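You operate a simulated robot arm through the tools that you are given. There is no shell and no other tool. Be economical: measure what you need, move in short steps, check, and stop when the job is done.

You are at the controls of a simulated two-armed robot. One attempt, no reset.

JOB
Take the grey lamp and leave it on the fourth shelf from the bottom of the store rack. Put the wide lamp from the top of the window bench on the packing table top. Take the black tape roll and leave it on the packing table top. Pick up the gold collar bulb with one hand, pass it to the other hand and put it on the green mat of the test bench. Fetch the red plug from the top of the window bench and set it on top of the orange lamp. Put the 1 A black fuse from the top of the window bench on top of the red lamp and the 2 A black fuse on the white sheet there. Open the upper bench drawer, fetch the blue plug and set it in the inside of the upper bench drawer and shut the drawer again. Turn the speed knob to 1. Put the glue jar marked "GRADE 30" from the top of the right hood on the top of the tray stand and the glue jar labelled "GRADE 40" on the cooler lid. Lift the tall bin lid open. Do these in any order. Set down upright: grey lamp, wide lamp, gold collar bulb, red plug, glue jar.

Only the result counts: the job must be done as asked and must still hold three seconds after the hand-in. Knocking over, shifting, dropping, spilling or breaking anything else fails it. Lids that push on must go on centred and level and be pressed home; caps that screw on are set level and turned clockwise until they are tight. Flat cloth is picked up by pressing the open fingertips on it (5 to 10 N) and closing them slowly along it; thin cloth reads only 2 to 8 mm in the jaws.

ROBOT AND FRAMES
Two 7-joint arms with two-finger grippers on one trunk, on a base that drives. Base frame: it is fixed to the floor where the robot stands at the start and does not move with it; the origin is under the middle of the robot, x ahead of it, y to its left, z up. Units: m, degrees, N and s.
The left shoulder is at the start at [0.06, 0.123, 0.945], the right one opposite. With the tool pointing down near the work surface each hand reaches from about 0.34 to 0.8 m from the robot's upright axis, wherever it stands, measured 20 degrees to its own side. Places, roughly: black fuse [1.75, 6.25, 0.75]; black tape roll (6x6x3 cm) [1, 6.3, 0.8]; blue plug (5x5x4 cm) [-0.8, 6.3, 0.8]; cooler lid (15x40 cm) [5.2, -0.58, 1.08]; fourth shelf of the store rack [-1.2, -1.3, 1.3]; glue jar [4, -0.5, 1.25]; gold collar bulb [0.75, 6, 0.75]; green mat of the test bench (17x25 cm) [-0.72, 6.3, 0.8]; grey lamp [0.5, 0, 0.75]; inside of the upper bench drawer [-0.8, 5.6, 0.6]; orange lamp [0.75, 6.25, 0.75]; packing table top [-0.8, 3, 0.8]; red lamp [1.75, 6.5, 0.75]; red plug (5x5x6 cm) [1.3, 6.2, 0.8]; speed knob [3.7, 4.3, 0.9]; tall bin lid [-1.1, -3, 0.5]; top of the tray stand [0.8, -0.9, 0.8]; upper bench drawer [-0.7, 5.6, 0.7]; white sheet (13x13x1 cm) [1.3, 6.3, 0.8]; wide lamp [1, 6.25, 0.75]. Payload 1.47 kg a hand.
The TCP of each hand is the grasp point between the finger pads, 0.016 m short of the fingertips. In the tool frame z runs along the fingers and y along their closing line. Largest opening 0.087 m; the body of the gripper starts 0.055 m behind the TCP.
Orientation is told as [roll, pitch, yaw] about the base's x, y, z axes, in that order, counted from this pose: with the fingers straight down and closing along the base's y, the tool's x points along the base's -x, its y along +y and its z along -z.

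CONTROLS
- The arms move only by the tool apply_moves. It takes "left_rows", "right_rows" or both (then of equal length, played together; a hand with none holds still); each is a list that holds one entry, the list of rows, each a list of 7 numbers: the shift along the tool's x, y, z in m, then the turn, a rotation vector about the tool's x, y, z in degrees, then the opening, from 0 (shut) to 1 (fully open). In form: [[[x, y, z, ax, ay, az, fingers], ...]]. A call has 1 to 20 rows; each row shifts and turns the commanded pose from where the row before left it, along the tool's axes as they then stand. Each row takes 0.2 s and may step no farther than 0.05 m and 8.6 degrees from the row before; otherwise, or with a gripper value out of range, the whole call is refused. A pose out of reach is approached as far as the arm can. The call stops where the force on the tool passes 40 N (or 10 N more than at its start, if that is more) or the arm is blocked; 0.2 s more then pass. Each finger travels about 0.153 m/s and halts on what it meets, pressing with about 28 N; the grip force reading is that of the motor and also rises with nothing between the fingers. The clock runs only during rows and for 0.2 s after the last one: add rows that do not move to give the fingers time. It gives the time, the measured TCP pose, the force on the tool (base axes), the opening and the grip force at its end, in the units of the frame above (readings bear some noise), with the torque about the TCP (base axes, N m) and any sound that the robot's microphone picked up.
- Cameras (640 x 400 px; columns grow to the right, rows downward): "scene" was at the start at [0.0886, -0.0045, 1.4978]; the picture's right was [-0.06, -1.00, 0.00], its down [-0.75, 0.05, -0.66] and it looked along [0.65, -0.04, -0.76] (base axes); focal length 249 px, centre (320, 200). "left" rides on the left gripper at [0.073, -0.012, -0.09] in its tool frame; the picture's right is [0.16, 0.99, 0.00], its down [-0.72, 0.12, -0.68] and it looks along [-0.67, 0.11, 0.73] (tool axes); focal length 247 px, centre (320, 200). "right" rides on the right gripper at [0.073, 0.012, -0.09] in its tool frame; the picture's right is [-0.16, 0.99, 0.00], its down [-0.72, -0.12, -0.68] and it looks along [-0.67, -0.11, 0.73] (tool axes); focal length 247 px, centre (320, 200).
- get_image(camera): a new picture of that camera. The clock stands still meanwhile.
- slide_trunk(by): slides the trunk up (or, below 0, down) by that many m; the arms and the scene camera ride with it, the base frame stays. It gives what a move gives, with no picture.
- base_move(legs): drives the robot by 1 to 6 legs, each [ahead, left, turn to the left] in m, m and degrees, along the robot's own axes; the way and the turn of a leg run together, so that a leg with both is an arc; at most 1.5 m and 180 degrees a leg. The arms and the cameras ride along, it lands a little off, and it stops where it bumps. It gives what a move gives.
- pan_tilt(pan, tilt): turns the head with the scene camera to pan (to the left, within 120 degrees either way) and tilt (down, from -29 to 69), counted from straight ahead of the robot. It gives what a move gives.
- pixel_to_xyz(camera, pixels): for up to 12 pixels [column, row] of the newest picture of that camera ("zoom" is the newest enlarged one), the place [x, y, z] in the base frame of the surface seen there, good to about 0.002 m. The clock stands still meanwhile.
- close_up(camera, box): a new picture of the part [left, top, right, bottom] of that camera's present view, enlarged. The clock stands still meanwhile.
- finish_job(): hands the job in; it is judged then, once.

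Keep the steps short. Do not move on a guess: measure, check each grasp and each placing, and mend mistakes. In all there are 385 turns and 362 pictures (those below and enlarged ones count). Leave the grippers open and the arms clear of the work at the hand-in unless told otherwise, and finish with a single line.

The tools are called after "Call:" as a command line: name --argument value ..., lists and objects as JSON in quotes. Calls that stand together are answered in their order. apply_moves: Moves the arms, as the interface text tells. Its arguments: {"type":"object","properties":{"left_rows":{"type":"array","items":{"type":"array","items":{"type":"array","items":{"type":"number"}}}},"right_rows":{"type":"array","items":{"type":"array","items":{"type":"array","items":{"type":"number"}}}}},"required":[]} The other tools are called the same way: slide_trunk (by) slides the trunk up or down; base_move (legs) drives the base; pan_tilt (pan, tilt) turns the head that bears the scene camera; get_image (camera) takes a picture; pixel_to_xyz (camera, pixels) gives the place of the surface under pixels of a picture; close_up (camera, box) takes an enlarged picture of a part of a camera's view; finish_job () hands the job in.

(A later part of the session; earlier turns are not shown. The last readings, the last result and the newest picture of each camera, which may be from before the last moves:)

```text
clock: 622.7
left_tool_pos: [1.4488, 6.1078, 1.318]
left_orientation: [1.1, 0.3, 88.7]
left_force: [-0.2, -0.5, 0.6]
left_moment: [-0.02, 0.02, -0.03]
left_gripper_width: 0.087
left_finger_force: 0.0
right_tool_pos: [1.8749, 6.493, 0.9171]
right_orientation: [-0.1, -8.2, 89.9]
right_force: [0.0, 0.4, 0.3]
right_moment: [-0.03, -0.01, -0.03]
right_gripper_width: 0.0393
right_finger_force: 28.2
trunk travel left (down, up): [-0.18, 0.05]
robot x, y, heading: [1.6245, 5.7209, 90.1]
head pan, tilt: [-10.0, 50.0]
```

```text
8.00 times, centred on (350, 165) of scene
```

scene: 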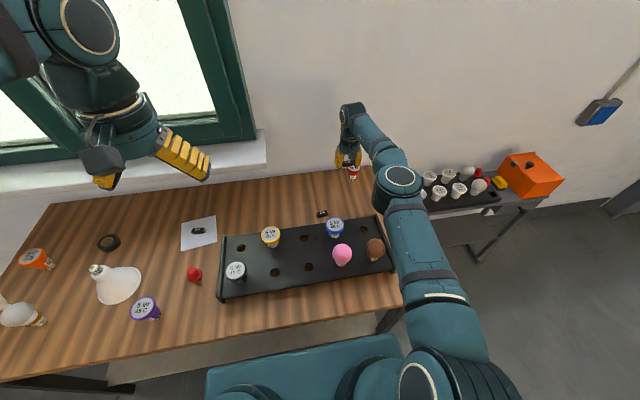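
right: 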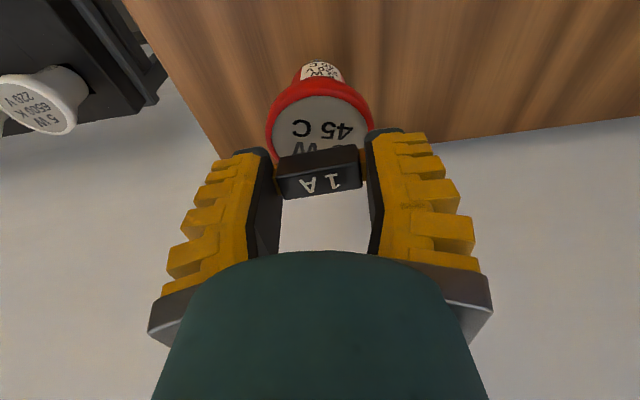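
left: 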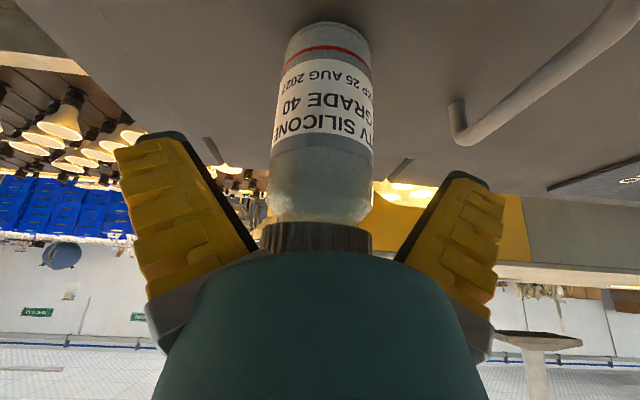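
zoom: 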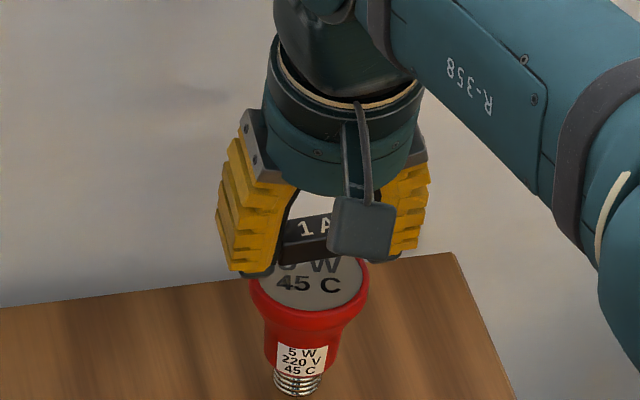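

Call:
apply_moves --right_rows '[[[0.001, 0, 0.0079, 0, 0, 0, 0], [0, 0, 0, 0, 0, 0, 0]]]'

Call:
apply_moves --right_rows '[[[0.0003, 0, 0.002, 0, 0, 0, 0], [0, 0, 0, 0, 0, 0, 0]]]'

Call:
apply_moves --right_rows '[[[0.0002, 0, 0.0015, 0, 0, 0, 0], [0, 0, 0, 0, 0, 0, 0]]]'

```text
clock: 623.3
left_tool_pos: [1.4493, 6.1075, 1.3181]
left_orientation: [1.1, 0.3, 88.7]
left_force: [0.4, -0.4, 0.2]
left_moment: [0.0, -0.01, 0.0]
left_gripper_width: 0.0867
left_finger_force: 0.1
right_tool_pos: [1.8766, 6.4937, 0.9093]
right_orientation: [-0.1, -8.3, 89.9]
right_force: [0.2, 0.6, -0.7]
right_moment: [-0.03, 0.0, 0.0]
right_gripper_width: 0.0393
right_finger_force: 27.8
trunk travel left (down, up): [-0.18, 0.05]
robot x, y, heading: [1.6254, 5.7261, 90.2]
head pan, tilt: [-10.0, 50.0]
```

```text
clock: 623.9
left_tool_pos: [1.4497, 6.1081, 1.318]
left_orientation: [1.2, 0.3, 88.7]
left_force: [0.3, -0.1, 0.0]
left_moment: [0.0, 0.03, -0.01]
left_gripper_width: 0.0871
left_finger_force: 0.0
right_tool_pos: [1.8754, 6.493, 0.9073]
right_orientation: [-0.1, -8.3, 89.8]
right_force: [0.1, 0.7, 0.2]
right_moment: [0.01, -0.03, -0.04]
right_gripper_width: 0.0394
right_finger_force: 27.7
trunk travel left (down, up): [-0.18, 0.05]
robot x, y, heading: [1.6188, 5.721, 90.0]
head pan, tilt: [-10.0, 50.0]
```

```text
clock: 624.5
left_tool_pos: [1.4489, 6.1073, 1.3166]
left_orientation: [1.1, 0.2, 88.8]
left_force: [0.0, 1.5, 0.4]
left_moment: [-0.02, -0.02, -0.01]
left_gripper_width: 0.087
left_finger_force: 0.1
right_tool_pos: [1.8781, 6.4919, 0.9064]
right_orientation: [-0.1, -8.4, 89.9]
right_force: [0.3, 1.1, 0.3]
right_moment: [0.02, 0.0, 0.01]
right_gripper_width: 0.0394
right_finger_force: 27.8
trunk travel left (down, up): [-0.18, 0.05]
robot x, y, heading: [1.6216, 5.7208, 90.0]
head pan, tilt: [-10.0, 50.0]
```

Call:
apply_moves --right_rows '[[[0.0002, 0, 0.0015, 0, 0, 0, 0], [0, 0, 0, 0, 0, 0, 0]]]'

Call:
close_up --camera "scene" --box '[310, 140, 390, 190]'

```text
clock: 625.1
left_tool_pos: [1.4498, 6.1077, 1.3176]
left_orientation: [1.1, 0.2, 88.7]
left_force: [-0.4, 1.0, -0.8]
left_moment: [-0.02, 0.01, 0.04]
left_gripper_width: 0.0868
left_finger_force: 0.0
right_tool_pos: [1.877, 6.4944, 0.9053]
right_orientation: [-0.1, -8.3, 90.0]
right_force: [0.2, -0.2, 1.0]
right_moment: [-0.04, 0.0, -0.03]
right_gripper_width: 0.0394
right_finger_force: 28.4
trunk travel left (down, up): [-0.18, 0.05]
robot x, y, heading: [1.6233, 5.7216, 90.2]
head pan, tilt: [-10.0, 50.0]
```

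```text
8.00 times, centred on (350, 165) of scene
```

zoom: 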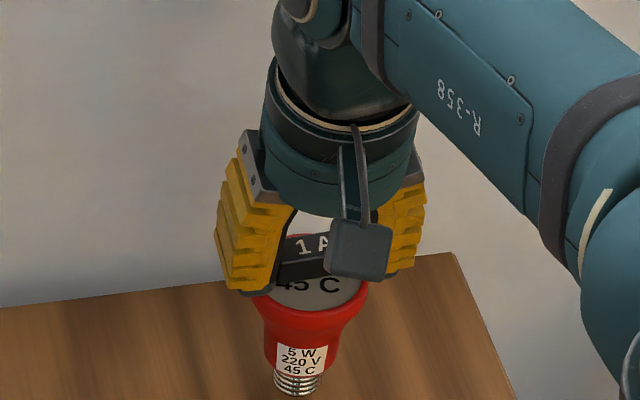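

Call:
apply_moves --right_rows '[[[0.0002, 0, 0.0012, 0, 0, 0, 0], [0, 0, 0, 0, 0, 0, 0]]]'

Call:
apply_moves --right_rows '[[[0.0002, 0, 0.0012, 0, 0, 0, 0], [0, 0, 0, 0, 0, 0, 0]]]'

```text
clock: 625.7
left_tool_pos: [1.4482, 6.1064, 1.3185]
left_orientation: [1.1, 0.1, 88.6]
left_force: [-0.4, -0.7, 0.0]
left_moment: [0.02, -0.04, -0.02]
left_gripper_width: 0.087
left_finger_force: 0.1
right_tool_pos: [1.8755, 6.4936, 0.9044]
right_orientation: [-0.1, -8.3, 89.9]
right_force: [0.1, 0.6, 7.2]
right_moment: [-0.02, -0.01, -0.01]
right_gripper_width: 0.0405
right_finger_force: 27.5
trunk travel left (down, up): [-0.18, 0.05]
robot x, y, heading: [1.6252, 5.7208, 89.9]
head pan, tilt: [-10.0, 50.0]
```

```text
clock: 626.3
left_tool_pos: [1.448, 6.1067, 1.3172]
left_orientation: [1.1, 0.1, 88.8]
left_force: [0.0, -0.5, -0.1]
left_moment: [0.0, 0.02, -0.02]
left_gripper_width: 0.0872
left_finger_force: 0.1
right_tool_pos: [1.8752, 6.4922, 0.9032]
right_orientation: [-0.1, -8.3, 89.9]
right_force: [1.1, -0.4, 10.9]
right_moment: [-0.08, -0.05, -0.03]
right_gripper_width: 0.0415
right_finger_force: 28.3
trunk travel left (down, up): [-0.18, 0.05]
robot x, y, heading: [1.6268, 5.7232, 89.8]
head pan, tilt: [-10.0, 50.0]
```

Contact with about 10 N. I'll back off 1 mm and open slowly in place.

Call:
apply_moves --right_rows '[[[-0.0002, 0, -0.001, 0, 0, 0, 0.3], [0, 0, 0, 0, 0, 0, 0.5], [0, 0, 0, 0, 0, 0, 0.56], [0, 0, 0, 0, 0, 0, 0.62], [0, 0, 0, 0, 0, 0, 0.75], [0, 0, 0, 0, 0, 0, 0.75]]]'

Call:
get_image --camera "right"

```text
clock: 627.7
left_tool_pos: [1.4481, 6.1076, 1.3177]
left_orientation: [1.0, 0.3, 88.7]
left_force: [0.0, 0.1, 0.8]
left_moment: [0.0, 0.0, 0.01]
left_gripper_width: 0.0871
left_finger_force: 0.1
right_tool_pos: [1.8732, 6.4934, 0.9035]
right_orientation: [-0.1, -8.2, 89.9]
right_force: [-0.2, 0.2, -0.9]
right_moment: [-0.03, 0.0, -0.01]
right_gripper_width: 0.0694
right_finger_force: 3.0
trunk travel left (down, up): [-0.18, 0.05]
robot x, y, heading: [1.6233, 5.7196, 90.0]
head pan, tilt: [-10.0, 50.0]
```

```text
212 pictures are left
```

right: 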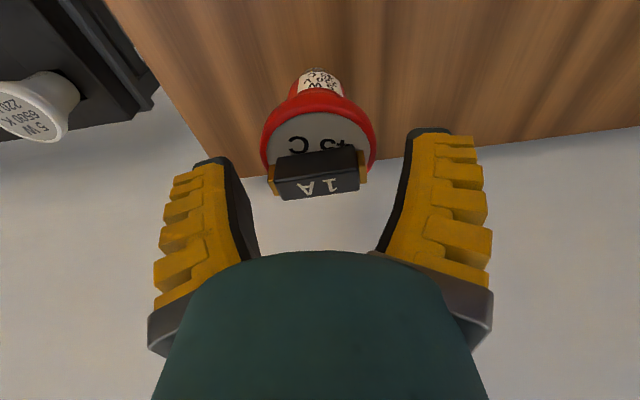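

Call:
apply_moves --right_rows '[[[-0.0028, 0, -0.0198, 0, 0, 0, 0.75], [-0.0055, 0, -0.0396, 0, 0, 0, 0.75], [-0.0055, 0, -0.0396, 0, 0, 0, 0.75], [-0.0055, 0, -0.0396, 0, 0, 0, 0.75], [0, 0, 0, 0, 0, 0, 0.75]]]'

Call:
get_image --camera "right"

Call:
close_up --camera "scene" --box '[310, 140, 390, 190]'

```text
clock: 628.9
left_tool_pos: [1.4494, 6.1078, 1.318]
left_orientation: [1.1, 0.4, 88.6]
left_force: [0.6, -0.3, -0.3]
left_moment: [0.0, -0.01, -0.03]
left_gripper_width: 0.0872
left_finger_force: 0.0
right_tool_pos: [1.873, 6.4925, 1.0445]
right_orientation: [0.0, -8.2, 89.9]
right_force: [0.4, 0.6, 0.3]
right_moment: [0.01, 0.02, 0.02]
right_gripper_width: 0.0694
right_finger_force: 2.9
trunk travel left (down, up): [-0.18, 0.05]
robot x, y, heading: [1.6246, 5.7211, 89.7]
head pan, tilt: [-10.0, 50.0]
```

```text
211 pictures are left
```

right: 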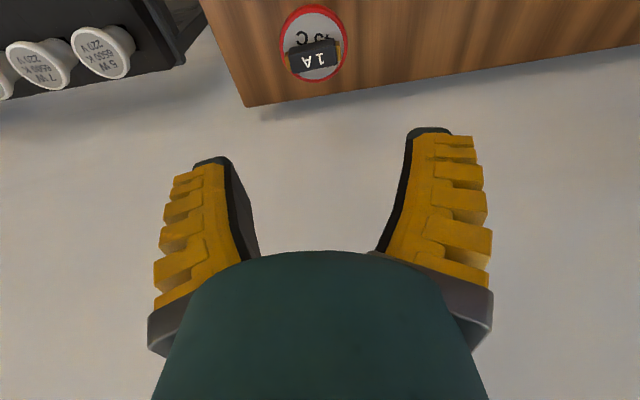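

```text
8.00 times, centred on (350, 165) of scene
```

zoom: 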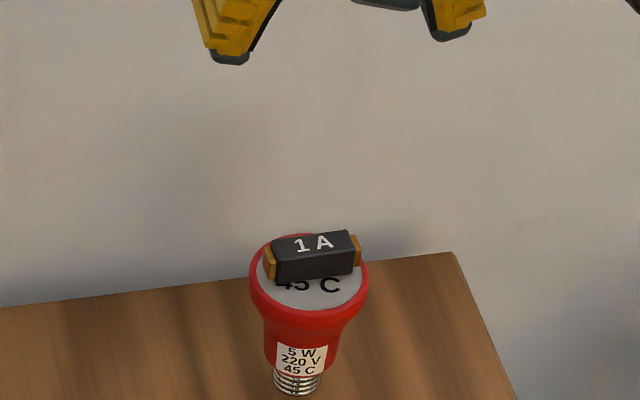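

The 1 A fuse rests on the red lamp. I'll retreat, straighten the hand, lower the trunk and move left for the red plug.

Call:
base_move --legs '[[-0.14, 0, 0], [0, 0.57, 0]]'

Call:
apply_moves --right_rows '[[[0.02, 0, -0.02, 0, 8, 0, 1], [0.04, 0, -0.02, 0, 0, 0, 1], [0.04, 0, -0.02, 0, 0, 0, 1], [0.04, 0, -0.02, 0, 0, 0, 1]]]'

Call:
slide_trunk --by -0.1

Call:
pan_tilt --pan 0 --tilt 50

Call:
get_image --camera "scene"

```text
clock: 635.2
left_tool_pos: [0.8862, 5.9732, 1.3176]
left_orientation: [1.1, 0.4, 88.3]
left_force: [-0.3, -0.4, 0.3]
left_moment: [0.02, 0.01, 0.01]
left_gripper_width: 0.087
left_finger_force: 0.0
right_tool_pos: [1.3148, 6.3557, 1.0451]
right_orientation: [-0.1, -8.3, 89.4]
right_force: [-0.8, 0.6, 0.0]
right_moment: [0.01, 0.02, 0.04]
right_gripper_width: 0.0697
right_finger_force: 3.0
trunk travel left (down, up): [-0.18, 0.05]
robot x, y, heading: [1.0598, 5.5849, 89.3]
head pan, tilt: [-10.0, 50.0]
```

```text
clock: 636.2
left_tool_pos: [0.887, 5.9722, 1.3196]
left_orientation: [1.1, 0.1, 88.3]
left_force: [0.7, 0.0, 0.8]
left_moment: [0.05, -0.02, -0.02]
left_gripper_width: 0.0868
left_finger_force: 0.2
right_tool_pos: [1.3096, 6.2109, 1.1246]
right_orientation: [-0.1, -0.3, 89.3]
right_force: [-0.7, 0.1, 0.8]
right_moment: [0.03, 0.04, 0.01]
right_gripper_width: 0.0868
right_finger_force: 0.0
trunk travel left (down, up): [-0.18, 0.05]
robot x, y, heading: [1.0588, 5.5867, 89.3]
head pan, tilt: [-10.0, 50.0]
```

```text
clock: 637.6
left_tool_pos: [0.8862, 5.9735, 1.2187]
left_orientation: [1.0, 0.2, 88.1]
left_force: [-0.1, 0.2, 0.1]
left_moment: [-0.01, -0.02, -0.01]
left_gripper_width: 0.0871
left_finger_force: 0.1
right_tool_pos: [1.3091, 6.2131, 1.024]
right_orientation: [0.0, -0.3, 89.4]
right_force: [-0.7, -0.1, 0.6]
right_moment: [0.0, 0.0, 0.0]
right_gripper_width: 0.0871
right_finger_force: 0.1
trunk travel left (down, up): [-0.08, 0.15]
robot x, y, heading: [1.0593, 5.5862, 89.4]
head pan, tilt: [-10.0, 50.0]
```

```text
clock: 638.3
left_tool_pos: [0.8871, 5.9731, 1.2168]
left_orientation: [1.1, 0.3, 88.2]
left_force: [-0.2, 0.0, 0.0]
left_moment: [-0.04, 0.0, -0.01]
left_gripper_width: 0.0875
left_finger_force: 0.0
right_tool_pos: [1.3095, 6.2136, 1.0242]
right_orientation: [-0.1, -0.4, 89.4]
right_force: [0.1, 0.5, 0.1]
right_moment: [0.01, -0.02, -0.01]
right_gripper_width: 0.0872
right_finger_force: 0.1
trunk travel left (down, up): [-0.08, 0.15]
robot x, y, heading: [1.0583, 5.5865, 89.4]
head pan, tilt: [0.0, 50.0]
```

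```text
209 pictures are left
```

scene: 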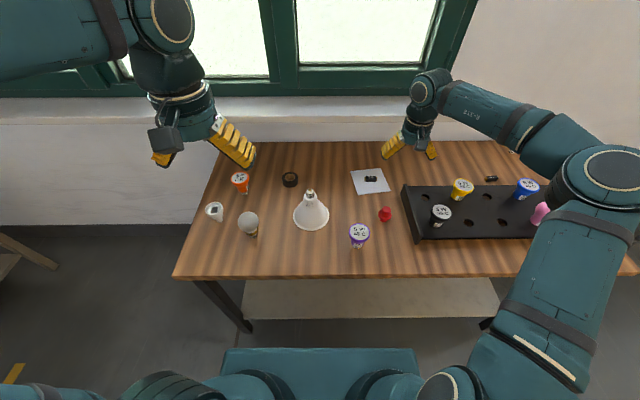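

Call:
close_up --camera "scene" --box '[353, 185, 417, 225]'

Call:
pixel_to_xyz --camera "zoom" --pixels '[[325, 240], [265, 255], [385, 255], [325, 300], [325, 215], [290, 240], [360, 240]]'

```text
10.00 times, centred on (385, 205) of scene
```

zoom: 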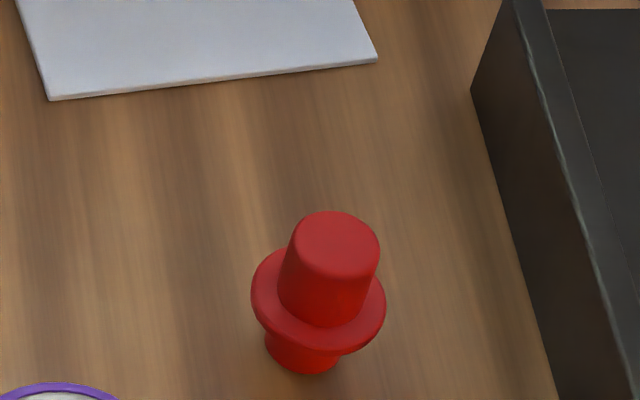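

```text
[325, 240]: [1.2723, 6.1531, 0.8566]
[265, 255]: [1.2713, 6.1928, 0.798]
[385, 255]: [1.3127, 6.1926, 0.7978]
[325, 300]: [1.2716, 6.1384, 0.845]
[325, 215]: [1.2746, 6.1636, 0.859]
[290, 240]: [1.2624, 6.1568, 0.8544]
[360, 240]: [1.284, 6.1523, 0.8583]
```

The red plug's top cylinder is centred at (1.273, 6.152), z 0.858. I'll move above it.

Call:
apply_moves --right_rows '[[[0.031, 0.018, 0.02, 0, 0, 0, 0.8], [0.031, 0.018, 0.02, 0, 0, 0, 0.8], [0, 0, 0.04, 0, 0, 0, 0.8], [0, 0, 0.035, 0, 0, 0, 0.8], [0, 0, 0, 0, 0, 0, 0.8]]]'

Call:
get_image --camera "right"

```text
clock: 639.5
left_tool_pos: [0.8865, 5.9736, 1.2177]
left_orientation: [1.1, 0.3, 88.2]
left_force: [0.1, 0.3, 0.0]
left_moment: [0.02, 0.02, 0.0]
left_gripper_width: 0.0868
left_finger_force: 0.1
right_tool_pos: [1.2718, 6.1507, 0.9084]
right_orientation: [-0.1, -0.3, 89.3]
right_force: [0.9, -0.2, -0.3]
right_moment: [0.02, -0.01, -0.01]
right_gripper_width: 0.0731
right_finger_force: 2.9
trunk travel left (down, up): [-0.08, 0.15]
robot x, y, heading: [1.0595, 5.5843, 89.3]
head pan, tilt: [0.0, 50.0]
```

```text
207 pictures are left
```

right: 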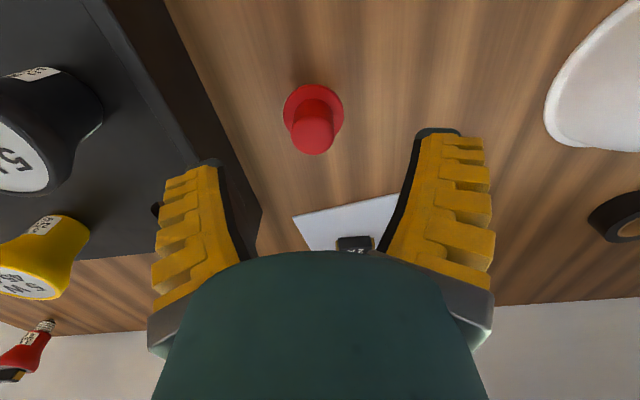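

I'll measure the rack's side plate, since the finger comes near it.

Call:
pixel_to_xyz --camera "zoom" --pixels '[[480, 95], [520, 20], [520, 220], [545, 330], [500, 150]]'

```text
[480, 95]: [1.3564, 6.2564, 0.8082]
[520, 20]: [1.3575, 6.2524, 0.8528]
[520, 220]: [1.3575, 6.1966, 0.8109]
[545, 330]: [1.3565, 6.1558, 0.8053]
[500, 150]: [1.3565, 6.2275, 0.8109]
```

Call:
apply_moves --right_rows '[[[0, -0.001, 0.03, 0, 0, 0, 0.65], [0, 0, 0.03, 0, 0, 0, 0.65], [0, 0, 0, 0, 0, 0, 0.65], [0, 0, 0, 0, 0, 0, 0.5], [0, 0, 0, 0, 0, 0, 0.3], [0, 0, 0, 0, 0, 0, 0], [0, 0, 0, 0, 0, 0, 0]]]'

Call:
get_image --camera "right"

```text
clock: 641.1
left_tool_pos: [0.8871, 5.9732, 1.2175]
left_orientation: [1.1, 0.0, 88.2]
left_force: [0.3, -0.2, -0.5]
left_moment: [0.02, 0.0, -0.02]
left_gripper_width: 0.0868
left_finger_force: 0.1
right_tool_pos: [1.2704, 6.1539, 0.8493]
right_orientation: [-0.1, -0.3, 89.4]
right_force: [2.5, -0.2, 3.2]
right_moment: [0.01, -0.04, 0.0]
right_gripper_width: 0.0206
right_finger_force: 28.1
trunk travel left (down, up): [-0.08, 0.15]
robot x, y, heading: [1.057, 5.5834, 89.4]
head pan, tilt: [0.0, 50.0]
```

```text
206 pictures are left
```

right: 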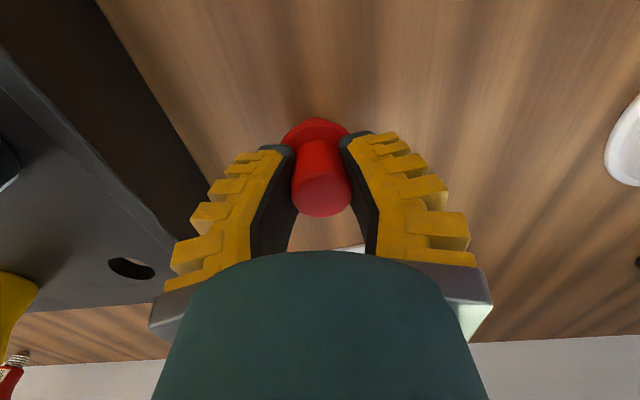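

It's gripped (soft rubber). I'll lift and check.

Call:
apply_moves --right_rows '[[[0, 0, -0.03, 0, 0, 0, 0], [0, 0, -0.04, 0, 0, 0, 0], [0, 0, -0.04, 0, 0, 0, 0], [0, 0, -0.04, 0, 0, 0, 0], [0, 0, 0, 0, 0, 0, 0]]]'

Call:
get_image --camera "right"

Call:
close_up --camera "scene" --box '[340, 110, 450, 179]'

```text
clock: 642.3
left_tool_pos: [0.8877, 5.9736, 1.2163]
left_orientation: [1.1, 0.3, 88.2]
left_force: [-0.5, -0.2, 0.2]
left_moment: [0.0, -0.02, 0.01]
left_gripper_width: 0.087
left_finger_force: 0.1
right_tool_pos: [1.2736, 6.153, 0.9978]
right_orientation: [0.0, -0.3, 89.3]
right_force: [0.6, -0.2, -1.1]
right_moment: [0.01, 0.0, -0.02]
right_gripper_width: 0.0186
right_finger_force: 28.2
trunk travel left (down, up): [-0.08, 0.15]
robot x, y, heading: [1.0618, 5.584, 89.3]
head pan, tilt: [0.0, 50.0]
```

```text
205 pictures are left
```

right: 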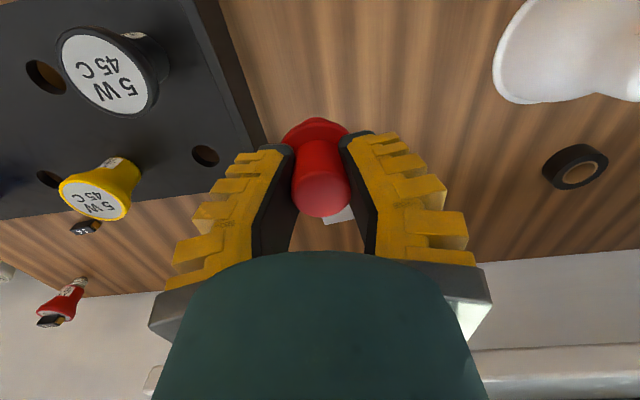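

```text
5.80 times, centred on (395, 144) of scene
```

zoom: 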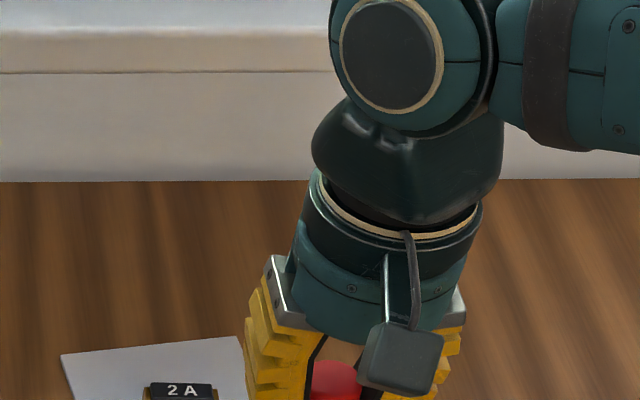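

Held. I'll raise it a bit more and strafe left toward the orange lamp.

Call:
apply_moves --right_rows '[[[-0.02, 0, -0.04, 0, 0, 0, 0], [-0.02, 0, -0.03, 0, 0, 0, 0]]]'

Call:
base_move --legs '[[0, 0.47, 0.6]]'

Call:
get_image --camera "scene"

Call:
close_up --camera "scene" --box '[330, 140, 410, 190]'

```text
clock: 642.9
left_tool_pos: [0.8862, 5.975, 1.2175]
left_orientation: [1.1, 0.3, 88.1]
left_force: [-0.5, 0.0, -1.3]
left_moment: [-0.01, -0.01, 0.01]
left_gripper_width: 0.0871
left_finger_force: 0.0
right_tool_pos: [1.2732, 6.1927, 1.0689]
right_orientation: [-0.1, -0.2, 89.4]
right_force: [-0.2, 0.5, 0.3]
right_moment: [0.0, 0.01, -0.01]
right_gripper_width: 0.0182
right_finger_force: 28.1
trunk travel left (down, up): [-0.08, 0.15]
robot x, y, heading: [1.0567, 5.587, 89.1]
head pan, tilt: [0.0, 50.0]
```

```text
clock: 647.6
left_tool_pos: [0.4011, 5.9771, 1.2172]
left_orientation: [1.1, 0.4, 88.4]
left_force: [-0.9, 0.0, -0.3]
left_moment: [-0.03, -0.01, 0.05]
left_gripper_width: 0.0872
left_finger_force: 0.0
right_tool_pos: [0.7862, 6.1984, 1.0683]
right_orientation: [-0.2, -0.4, 89.6]
right_force: [-0.6, 0.1, -0.7]
right_moment: [0.01, 0.04, -0.02]
right_gripper_width: 0.0151
right_finger_force: 28.5
trunk travel left (down, up): [-0.08, 0.15]
robot x, y, heading: [0.5744, 5.5886, 89.8]
head pan, tilt: [0.0, 50.0]
```

```text
203 pictures are left
```

scene: 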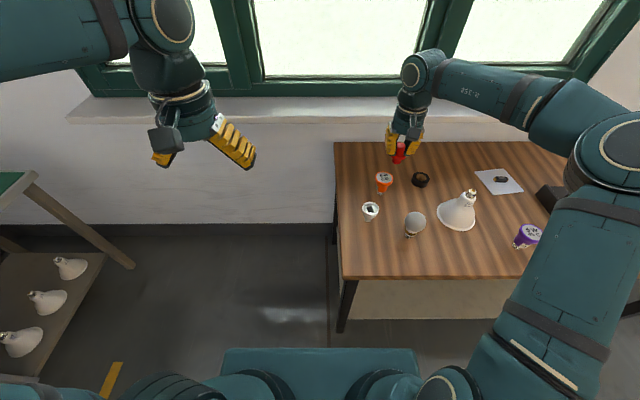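

```text
8.00 times, centred on (370, 165) of scene
```

zoom: 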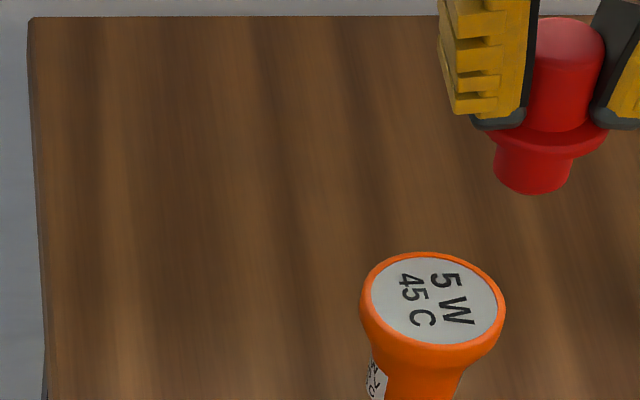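

Call:
pixel_to_xyz --camera "zoom" --pixels '[[435, 300], [372, 300], [498, 300], [435, 258], [435, 335], [435, 342]]'

Call:
get_image --camera "right"

```text
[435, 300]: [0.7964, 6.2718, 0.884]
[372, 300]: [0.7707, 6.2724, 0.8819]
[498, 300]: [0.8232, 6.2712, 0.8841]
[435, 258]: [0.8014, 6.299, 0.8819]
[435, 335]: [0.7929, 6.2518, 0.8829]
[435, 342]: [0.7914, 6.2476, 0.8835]
```

```text
201 pictures are left
```

right: 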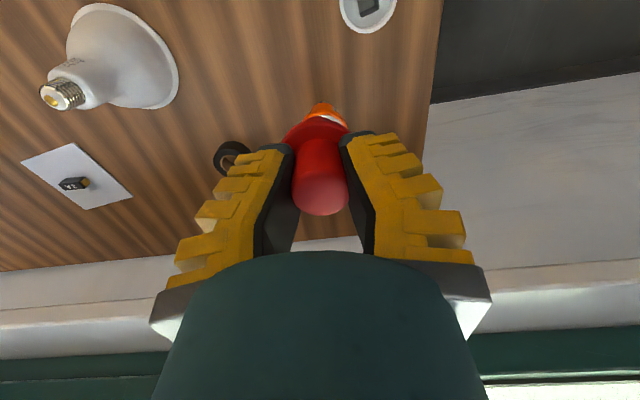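

Orange lamp face centre: (0.797, 6.273, 0.8835). I'll bring the plug above it.

Call:
apply_moves --right_rows '[[[-0.0373, -0.0055, 0.02, 0, 0, 0, 0], [-0.0373, -0.0055, 0.02, 0, 0, 0, 0], [0, 0, 0.035, 0, 0, 0, 0], [0, 0, 0.035, 0, 0, 0, 0], [0, 0, 0, 0, 0, 0, 0]]]'

Call:
close_up --camera "scene" --box '[340, 140, 420, 190]'

Call:
get_image --camera "right"

```text
clock: 648.9
left_tool_pos: [0.4008, 5.9755, 1.2175]
left_orientation: [1.1, 0.3, 88.5]
left_force: [-0.9, -0.2, -0.3]
left_moment: [-0.03, 0.02, -0.02]
left_gripper_width: 0.087
left_finger_force: 0.0
right_tool_pos: [0.8033, 6.2715, 0.9573]
right_orientation: [0.0, -0.4, 89.6]
right_force: [0.5, 0.1, -0.1]
right_moment: [0.02, 0.0, -0.01]
right_gripper_width: 0.0149
right_finger_force: 28.3
trunk travel left (down, up): [-0.08, 0.15]
robot x, y, heading: [0.5776, 5.5896, 89.8]
head pan, tilt: [0.0, 50.0]
```

```text
8.00 times, centred on (380, 165) of scene
```

zoom: 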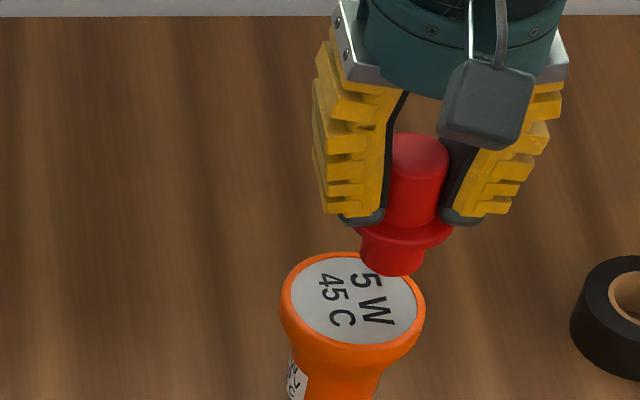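

```text
199 pictures are left
```

right: 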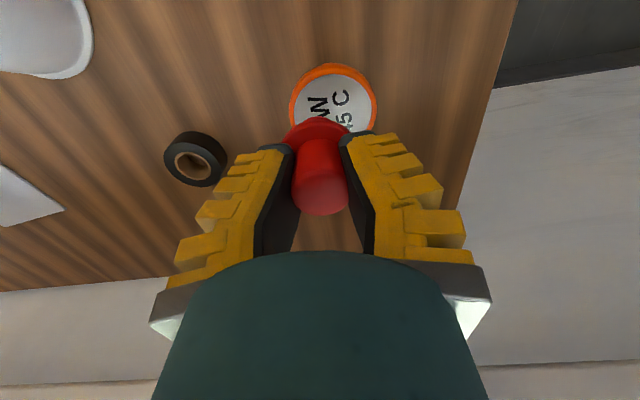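

Call:
pixel_to_xyz --camera "zoom" --pixels '[[393, 262], [362, 250], [424, 250], [355, 228], [452, 228], [400, 240]]'

```text
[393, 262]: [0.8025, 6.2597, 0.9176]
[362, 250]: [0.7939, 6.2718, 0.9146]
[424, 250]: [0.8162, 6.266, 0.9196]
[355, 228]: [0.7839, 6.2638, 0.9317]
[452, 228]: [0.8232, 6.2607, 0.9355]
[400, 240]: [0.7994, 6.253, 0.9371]
```

The plug's centre is at x ≈ 0.804. I'll shift 6.5 mm to centre it, then descend gently.

Call:
apply_moves --right_rows '[[[-0.001, 0.0065, 0, 0, 0, 0, 0], [0, 0, 0.01, 0, 0, 0, 0], [0, 0, 0.006, 0, 0, 0, 0], [0, 0, 0, 0, 0, 0, 0]]]'

Call:
close_up --camera "scene" --box '[340, 140, 420, 190]'

Call:
pixel_to_xyz --camera "zoom" --pixels '[[302, 240], [397, 240], [350, 275], [350, 250]]'

```text
clock: 649.9
left_tool_pos: [0.4019, 5.9774, 1.2172]
left_orientation: [0.9, 0.3, 88.4]
left_force: [-0.1, 0.6, -0.8]
left_moment: [-0.01, -0.02, -0.01]
left_gripper_width: 0.087
left_finger_force: 0.1
right_tool_pos: [0.7941, 6.2757, 0.9442]
right_orientation: [-0.1, -0.3, 89.6]
right_force: [-0.3, -0.5, -0.2]
right_moment: [0.0, 0.03, -0.03]
right_gripper_width: 0.0142
right_finger_force: 28.3
trunk travel left (down, up): [-0.08, 0.15]
robot x, y, heading: [0.575, 5.5894, 89.5]
head pan, tilt: [0.0, 50.0]
```

```text
8.00 times, centred on (380, 165) of scene
```

zoom: 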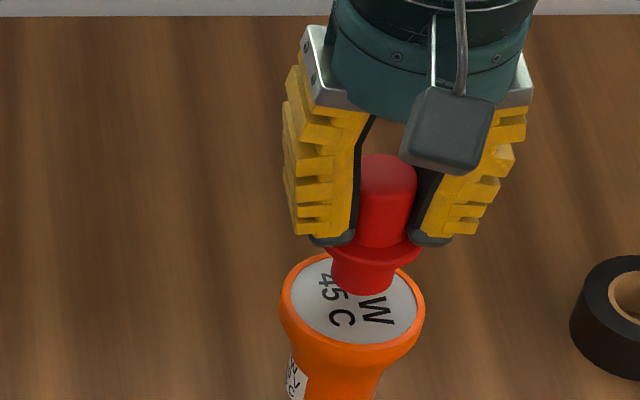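

```text
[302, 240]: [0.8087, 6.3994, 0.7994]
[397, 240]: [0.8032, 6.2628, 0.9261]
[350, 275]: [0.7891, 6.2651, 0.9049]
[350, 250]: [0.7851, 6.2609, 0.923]
```

Call:
apply_moves --right_rows '[[[0, 0.002, 0.003, 0, 0, 0, 0], [0, 0, 0.003, 0, 0, 0, 0], [0, 0, 0, 0, 0, 0, 0]]]'

Call:
apply_moves --right_rows '[[[0, 0, 0.002, 0, 0, 0, 0], [0, 0, 0, 0, 0, 0, 0]]]'

Call:
apply_moves --right_rows '[[[0, 0, 0.0015, 0, 0, 0, 0], [0, 0, 0, 0, 0, 0, 0]]]'

```text
clock: 650.6
left_tool_pos: [0.4022, 5.9764, 1.2176]
left_orientation: [1.1, 0.3, 88.4]
left_force: [0.3, -0.1, 0.1]
left_moment: [0.0, 0.03, -0.01]
left_gripper_width: 0.0866
left_finger_force: 0.1
right_tool_pos: [0.7916, 6.2753, 0.9369]
right_orientation: [-0.1, -0.3, 89.6]
right_force: [-0.9, 0.4, 0.2]
right_moment: [0.01, -0.02, -0.01]
right_gripper_width: 0.0145
right_finger_force: 27.7
trunk travel left (down, up): [-0.08, 0.15]
robot x, y, heading: [0.5756, 5.5893, 89.9]
head pan, tilt: [0.0, 50.0]
```

```text
clock: 651.2
left_tool_pos: [0.4015, 5.9761, 1.2174]
left_orientation: [1.1, 0.3, 88.5]
left_force: [0.6, 0.0, 0.1]
left_moment: [0.02, 0.02, 0.02]
left_gripper_width: 0.0869
left_finger_force: 0.0
right_tool_pos: [0.7915, 6.274, 0.9359]
right_orientation: [0.0, -0.3, 89.6]
right_force: [-0.8, 0.4, 3.5]
right_moment: [0.02, 0.05, 0.02]
right_gripper_width: 0.0143
right_finger_force: 28.4
trunk travel left (down, up): [-0.08, 0.15]
robot x, y, heading: [0.5764, 5.5902, 89.8]
head pan, tilt: [0.0, 50.0]
```

```text
clock: 651.9
left_tool_pos: [0.4005, 5.9754, 1.2186]
left_orientation: [1.1, 0.1, 88.4]
left_force: [-0.4, -0.2, -0.3]
left_moment: [-0.02, 0.02, -0.03]
left_gripper_width: 0.0871
left_finger_force: 0.0
right_tool_pos: [0.7902, 6.2754, 0.9354]
right_orientation: [-0.1, -0.4, 89.6]
right_force: [-0.3, -0.5, 12.4]
right_moment: [0.04, -0.03, 0.04]
right_gripper_width: 0.0145
right_finger_force: 27.8
trunk travel left (down, up): [-0.08, 0.15]
robot x, y, heading: [0.5773, 5.5887, 89.9]
head pan, tilt: [0.0, 50.0]
```

There's contact, but I'm about 5 mm off-centre in x. I'll lift slightly, correct and set down again.

Call:
apply_moves --right_rows '[[[0, 0, -0.006, 0, 0, 0, 0], [0.001, -0.005, 0, 0, 0, 0, 0], [0, 0, 0, 0, 0, 0, 0]]]'

Call:
close_up --camera "scene" --box '[340, 140, 420, 190]'

Call:
pixel_to_xyz --camera "zoom" --pixels '[[340, 285], [390, 285], [365, 292], [352, 320]]'

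```text
clock: 652.6
left_tool_pos: [0.4018, 5.9765, 1.2174]
left_orientation: [1.1, 0.4, 88.4]
left_force: [0.0, 1.0, -0.3]
left_moment: [-0.01, 0.04, 0.01]
left_gripper_width: 0.0871
left_finger_force: 0.0
right_tool_pos: [0.7953, 6.2755, 0.9383]
right_orientation: [-0.1, -0.2, 89.6]
right_force: [0.9, 0.0, -0.7]
right_moment: [0.01, -0.02, -0.02]
right_gripper_width: 0.0145
right_finger_force: 28.1
trunk travel left (down, up): [-0.08, 0.15]
robot x, y, heading: [0.5684, 5.5959, 89.9]
head pan, tilt: [0.0, 50.0]
```

```text
8.00 times, centred on (380, 165) of scene
```

zoom: 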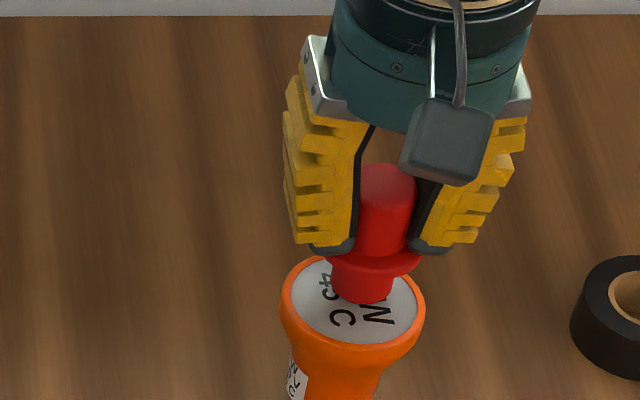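

```text
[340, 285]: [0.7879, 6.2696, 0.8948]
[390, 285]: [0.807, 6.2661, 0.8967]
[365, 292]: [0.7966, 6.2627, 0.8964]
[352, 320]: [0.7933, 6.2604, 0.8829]
```

It's centred now. I'll set it down.

Call:
apply_moves --right_rows '[[[0, 0, 0.002, 0, 0, 0, 0], [0, 0, 0.0015, 0, 0, 0, 0], [0, 0, 0, 0, 0, 0, 0]]]'

Call:
apply_moves --right_rows '[[[0, 0, 0.0012, 0, 0, 0, 0], [0, 0, 0, 0, 0, 0, 0]]]'

```text
clock: 653.5
left_tool_pos: [0.4011, 5.9763, 1.2178]
left_orientation: [1.1, 0.3, 88.4]
left_force: [-0.3, 0.5, 0.2]
left_moment: [0.0, -0.05, 0.0]
left_gripper_width: 0.0869
left_finger_force: 0.0
right_tool_pos: [0.7956, 6.2744, 0.936]
right_orientation: [-0.1, -0.2, 89.6]
right_force: [-0.2, 0.8, 2.4]
right_moment: [0.05, 0.04, 0.0]
right_gripper_width: 0.0143
right_finger_force: 27.5
trunk travel left (down, up): [-0.08, 0.15]
robot x, y, heading: [0.5762, 5.5882, 89.8]
head pan, tilt: [0.0, 50.0]
```

```text
clock: 654.0
left_tool_pos: [0.4004, 5.9751, 1.2176]
left_orientation: [1.0, 0.2, 88.4]
left_force: [0.3, 0.7, -0.6]
left_moment: [0.01, 0.01, 0.01]
left_gripper_width: 0.0871
left_finger_force: 0.0
right_tool_pos: [0.7951, 6.2746, 0.935]
right_orientation: [-0.2, -0.4, 89.5]
right_force: [0.5, 0.7, 10.5]
right_moment: [0.11, 0.0, 0.01]
right_gripper_width: 0.0147
right_finger_force: 28.3
trunk travel left (down, up): [-0.08, 0.15]
robot x, y, heading: [0.5738, 5.5916, 89.7]
head pan, tilt: [0.0, 50.0]
```

Call:
apply_moves --right_rows '[[[0, 0, -0.001, 0, 0, 0, 0.1], [0, 0, 0, 0, 0, 0, 0.25], [0, 0, 0, 0, 0, 0, 0.32], [0, 0, 0, 0, 0, 0, 0.4], [0, 0, 0, 0, 0, 0, 0.6], [0, 0, 0, 0, 0, 0, 0.65], [0, 0, 0, 0, 0, 0, 0.65]]]'

Call:
close_up --camera "scene" --box '[340, 140, 420, 190]'

```text
clock: 655.6
left_tool_pos: [0.4005, 5.9781, 1.2175]
left_orientation: [1.1, 0.3, 88.4]
left_force: [0.2, 0.4, -0.8]
left_moment: [0.03, -0.01, 0.01]
left_gripper_width: 0.0869
left_finger_force: 0.0
right_tool_pos: [0.7961, 6.2735, 0.9349]
right_orientation: [-0.1, -0.2, 89.6]
right_force: [0.3, -0.4, -0.4]
right_moment: [-0.02, -0.01, 0.02]
right_gripper_width: 0.0613
right_finger_force: 3.3
trunk travel left (down, up): [-0.08, 0.15]
robot x, y, heading: [0.5732, 5.5896, 89.7]
head pan, tilt: [0.0, 50.0]
```

```text
8.00 times, centred on (380, 165) of scene
```

zoom: 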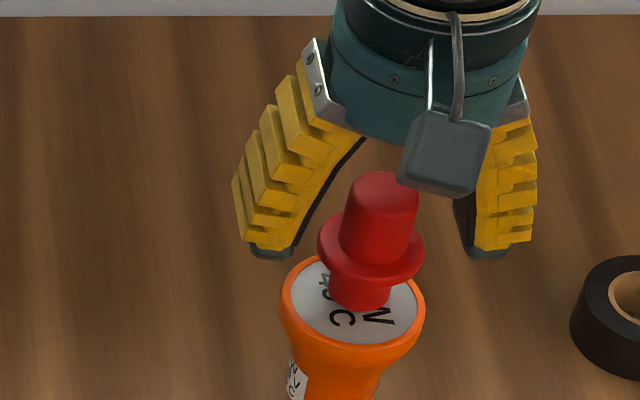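

The plug stands on the orange lamp. I'll lift straight up.

Call:
apply_moves --right_rows '[[[0, 0, -0.02, 0, 0, 0, 0.65], [0, 0, -0.04, 0, 0, 0, 0.65], [0, 0, -0.04, 0, 0, 0, 0.65], [0, 0, -0.04, 0, 0, 0, 0.8], [0.04, 0, -0.02, 0, 0, 0, 1], [0.04, 0, 0, 0, 0, 0, 1], [0.04, 0, 0, 0, 0, 0, 1]]]'

Call:
get_image --camera "scene"

Call:
close_up --camera "scene" --box '[340, 140, 500, 240]'

```text
clock: 657.2
left_tool_pos: [0.4025, 5.9752, 1.2187]
left_orientation: [1.1, 0.1, 88.4]
left_force: [-0.1, 0.7, 0.1]
left_moment: [0.04, 0.0, 0.03]
left_gripper_width: 0.0869
left_finger_force: 0.0
right_tool_pos: [0.7922, 6.1535, 1.0956]
right_orientation: [-0.1, -0.3, 89.5]
right_force: [0.0, 0.4, -1.1]
right_moment: [0.05, -0.03, -0.01]
right_gripper_width: 0.0871
right_finger_force: 0.0
trunk travel left (down, up): [-0.08, 0.15]
robot x, y, heading: [0.5727, 5.5926, 89.7]
head pan, tilt: [0.0, 50.0]
```

```text
195 pictures are left
```

scene: 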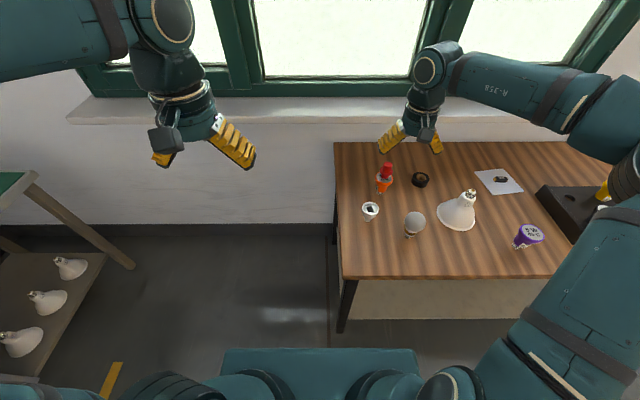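

```text
4.00 times, centred on (420, 190) of scene
```

zoom: 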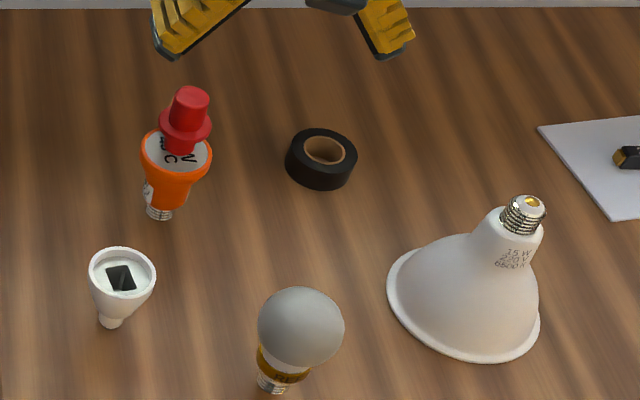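

The plug stays. Next is the gold-collar bulb; I'll measure it and the other items here.

Call:
pixel_to_xyz --camera "zoom" --pixels '[[300, 325], [262, 330], [338, 330], [300, 290], [285, 365], [275, 385], [322, 150], [290, 160], [355, 160], [525, 205], [395, 310], [538, 320]]'

Call:
close_up --camera "scene" --box '[390, 195, 454, 245]'

```text
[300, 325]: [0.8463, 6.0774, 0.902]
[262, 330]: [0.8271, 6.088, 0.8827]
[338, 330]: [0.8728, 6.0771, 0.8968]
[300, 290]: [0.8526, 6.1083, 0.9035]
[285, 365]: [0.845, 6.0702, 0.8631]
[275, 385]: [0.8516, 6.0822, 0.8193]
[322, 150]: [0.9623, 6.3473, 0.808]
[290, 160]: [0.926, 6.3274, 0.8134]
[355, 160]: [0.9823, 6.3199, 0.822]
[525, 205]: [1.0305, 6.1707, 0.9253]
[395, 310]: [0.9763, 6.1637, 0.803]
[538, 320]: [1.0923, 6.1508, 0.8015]
```

```text
8.00 times, centred on (422, 220) of scene
```

zoom: 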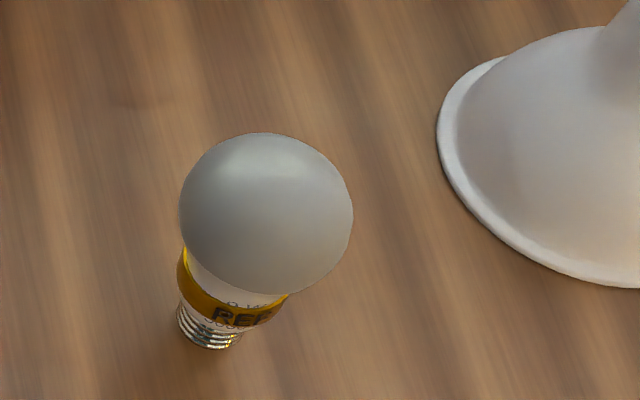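

The bulb's globe is about 6 cm across, its top at z 0.905, with a thinner gold collar near z 0.84. Handover plan: the right hand takes the collar at a 48° tilt. Then both hands face each other and the left hand takes the globe. First I'll back off a bit for room.

Call:
pixel_to_xyz --camera "zoom" --pixels '[[182, 318], [212, 335], [240, 340], [190, 270], [235, 300], [280, 305], [266, 213], [182, 210], [350, 213]]'

Call:
base_move --legs '[[-0.14, -0.06, 0]]'

Call:
apply_moves --right_rows '[[[0, 0, 0, 0, -8, 0, 0.8], [0, 0, 0, 0, -8, 0, 0.8], [0, 0, 0, 0, -8, 0, 0.8], [0, 0, 0, 0, -8, 0, 0.8], [0, 0, 0, 0, -8, 0, 0.8], [0, 0, 0, 0, -8, 0, 0.8], [0, 0, 0, 0, 0, 0, 0.8]]]'

Call:
get_image --camera "scene"

```text
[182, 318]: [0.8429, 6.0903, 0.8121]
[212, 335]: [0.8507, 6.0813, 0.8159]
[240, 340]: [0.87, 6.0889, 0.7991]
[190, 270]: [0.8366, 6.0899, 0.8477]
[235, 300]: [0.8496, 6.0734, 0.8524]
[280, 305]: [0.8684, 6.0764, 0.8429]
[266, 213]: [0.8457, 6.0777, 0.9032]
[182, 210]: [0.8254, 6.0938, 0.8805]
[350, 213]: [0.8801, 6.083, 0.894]
```

```text
clock: 658.6
left_tool_pos: [0.4605, 5.8348, 1.2187]
left_orientation: [1.0, 0.2, 88.6]
left_force: [0.5, -1.0, 0.1]
left_moment: [0.0, 0.02, -0.01]
left_gripper_width: 0.0869
left_finger_force: 0.1
right_tool_pos: [0.8492, 6.0137, 1.0975]
right_orientation: [-0.2, -0.3, 89.9]
right_force: [0.5, -0.9, 0.6]
right_moment: [0.02, 0.0, -0.01]
right_gripper_width: 0.0869
right_finger_force: 0.0
trunk travel left (down, up): [-0.08, 0.15]
robot x, y, heading: [0.6336, 5.4496, 90.0]
head pan, tilt: [0.0, 50.0]
```

```text
clock: 660.2
left_tool_pos: [0.4606, 5.8351, 1.2181]
left_orientation: [1.1, 0.2, 88.7]
left_force: [-0.1, 0.7, 0.0]
left_moment: [-0.02, 0.03, -0.01]
left_gripper_width: 0.0868
left_finger_force: 0.0
right_tool_pos: [0.8496, 6.0145, 1.0961]
right_orientation: [-0.1, -48.3, 89.9]
right_force: [0.0, -0.6, 1.0]
right_moment: [0.01, 0.01, 0.02]
right_gripper_width: 0.0729
right_finger_force: 2.5
trunk travel left (down, up): [-0.08, 0.15]
robot x, y, heading: [0.6328, 5.4495, 89.9]
head pan, tilt: [0.0, 50.0]
```

```text
192 pictures are left
```

scene: 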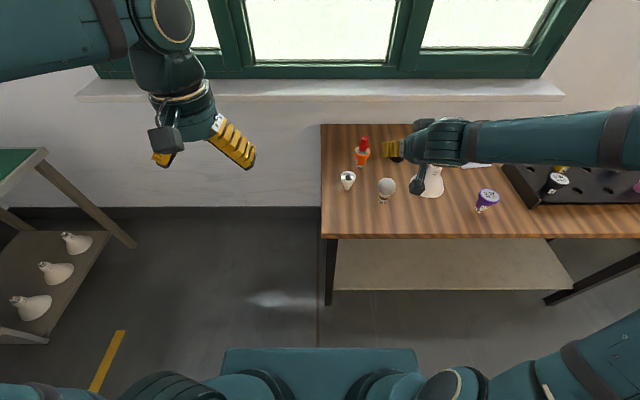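

Call:
apply_moves --right_rows '[[[0.0352, -0.001, 0.018, 0, 0, 0, 1], [0.0352, -0.001, 0.018, 0, 0, 0, 1], [0.0352, -0.001, 0.018, 0, 0, 0, 1], [0.0352, -0.001, 0.018, 0, 0, 0, 1], [0, 0, 0.04, 0, 0, 0, 1], [0, 0, 0.03, 0, 0, 0, 1], [0, 0, 0, 0, 0, 0, 1]]]'

Call:
get_image --camera "right"

Call:
close_up --camera "scene" --box '[320, 140, 448, 220]'

```text
clock: 661.8
left_tool_pos: [0.4605, 5.8359, 1.2177]
left_orientation: [1.0, 0.3, 88.6]
left_force: [0.6, 0.5, -0.5]
left_moment: [0.0, -0.02, -0.01]
left_gripper_width: 0.0873
left_finger_force: 0.0
right_tool_pos: [0.8561, 6.0303, 0.8974]
right_orientation: [-0.1, -48.3, 90.0]
right_force: [-0.4, 0.8, 0.2]
right_moment: [0.03, 0.02, 0.0]
right_gripper_width: 0.0868
right_finger_force: 0.1
trunk travel left (down, up): [-0.08, 0.15]
robot x, y, heading: [0.6326, 5.4463, 90.0]
head pan, tilt: [0.0, 50.0]
```

```text
191 pictures are left
```

right: 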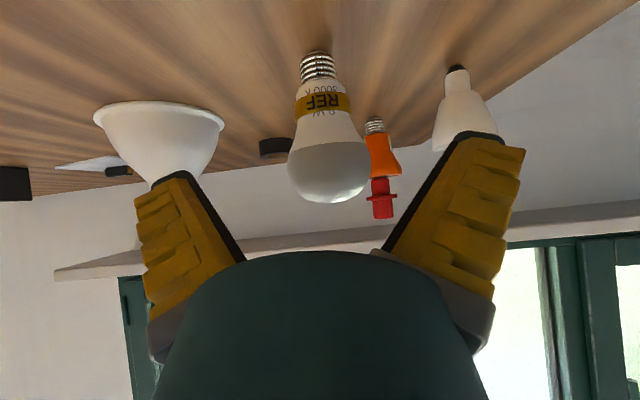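

```text
5.00 times, centred on (384, 180) of scene
```

zoom: 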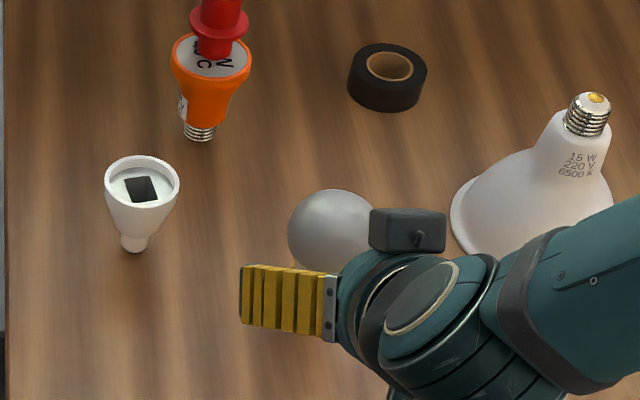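

Call:
apply_moves --right_rows '[[[0.0018, 0.0012, 0.039, 0, 0, 0, 1], [0.0018, 0.0012, 0.0387, 0, 0, 0, 1], [0, 0, 0, 0, 0, 0, 1]]]'

Call:
get_image --camera "right"

```text
clock: 662.6
left_tool_pos: [0.4603, 5.8337, 1.2174]
left_orientation: [1.1, 0.2, 88.7]
left_force: [0.3, -0.6, -0.3]
left_moment: [0.0, 0.01, 0.02]
left_gripper_width: 0.0871
left_finger_force: 0.0
right_tool_pos: [0.8548, 6.0815, 0.8439]
right_orientation: [-0.1, -48.2, 89.9]
right_force: [-0.6, -0.4, 0.4]
right_moment: [0.02, 0.0, -0.01]
right_gripper_width: 0.087
right_finger_force: 0.0
trunk travel left (down, up): [-0.08, 0.15]
robot x, y, heading: [0.6374, 5.4461, 90.0]
head pan, tilt: [0.0, 50.0]
```

```text
189 pictures are left
```

right: 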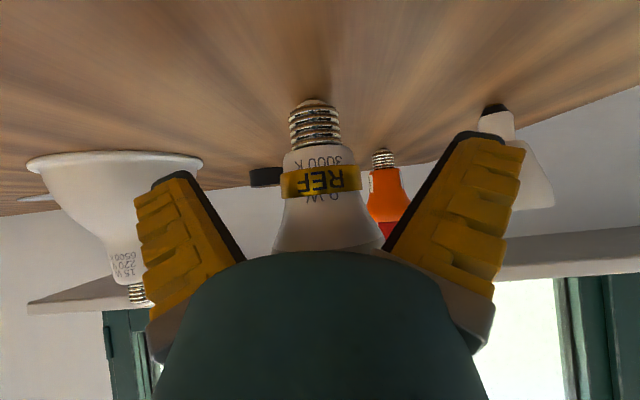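

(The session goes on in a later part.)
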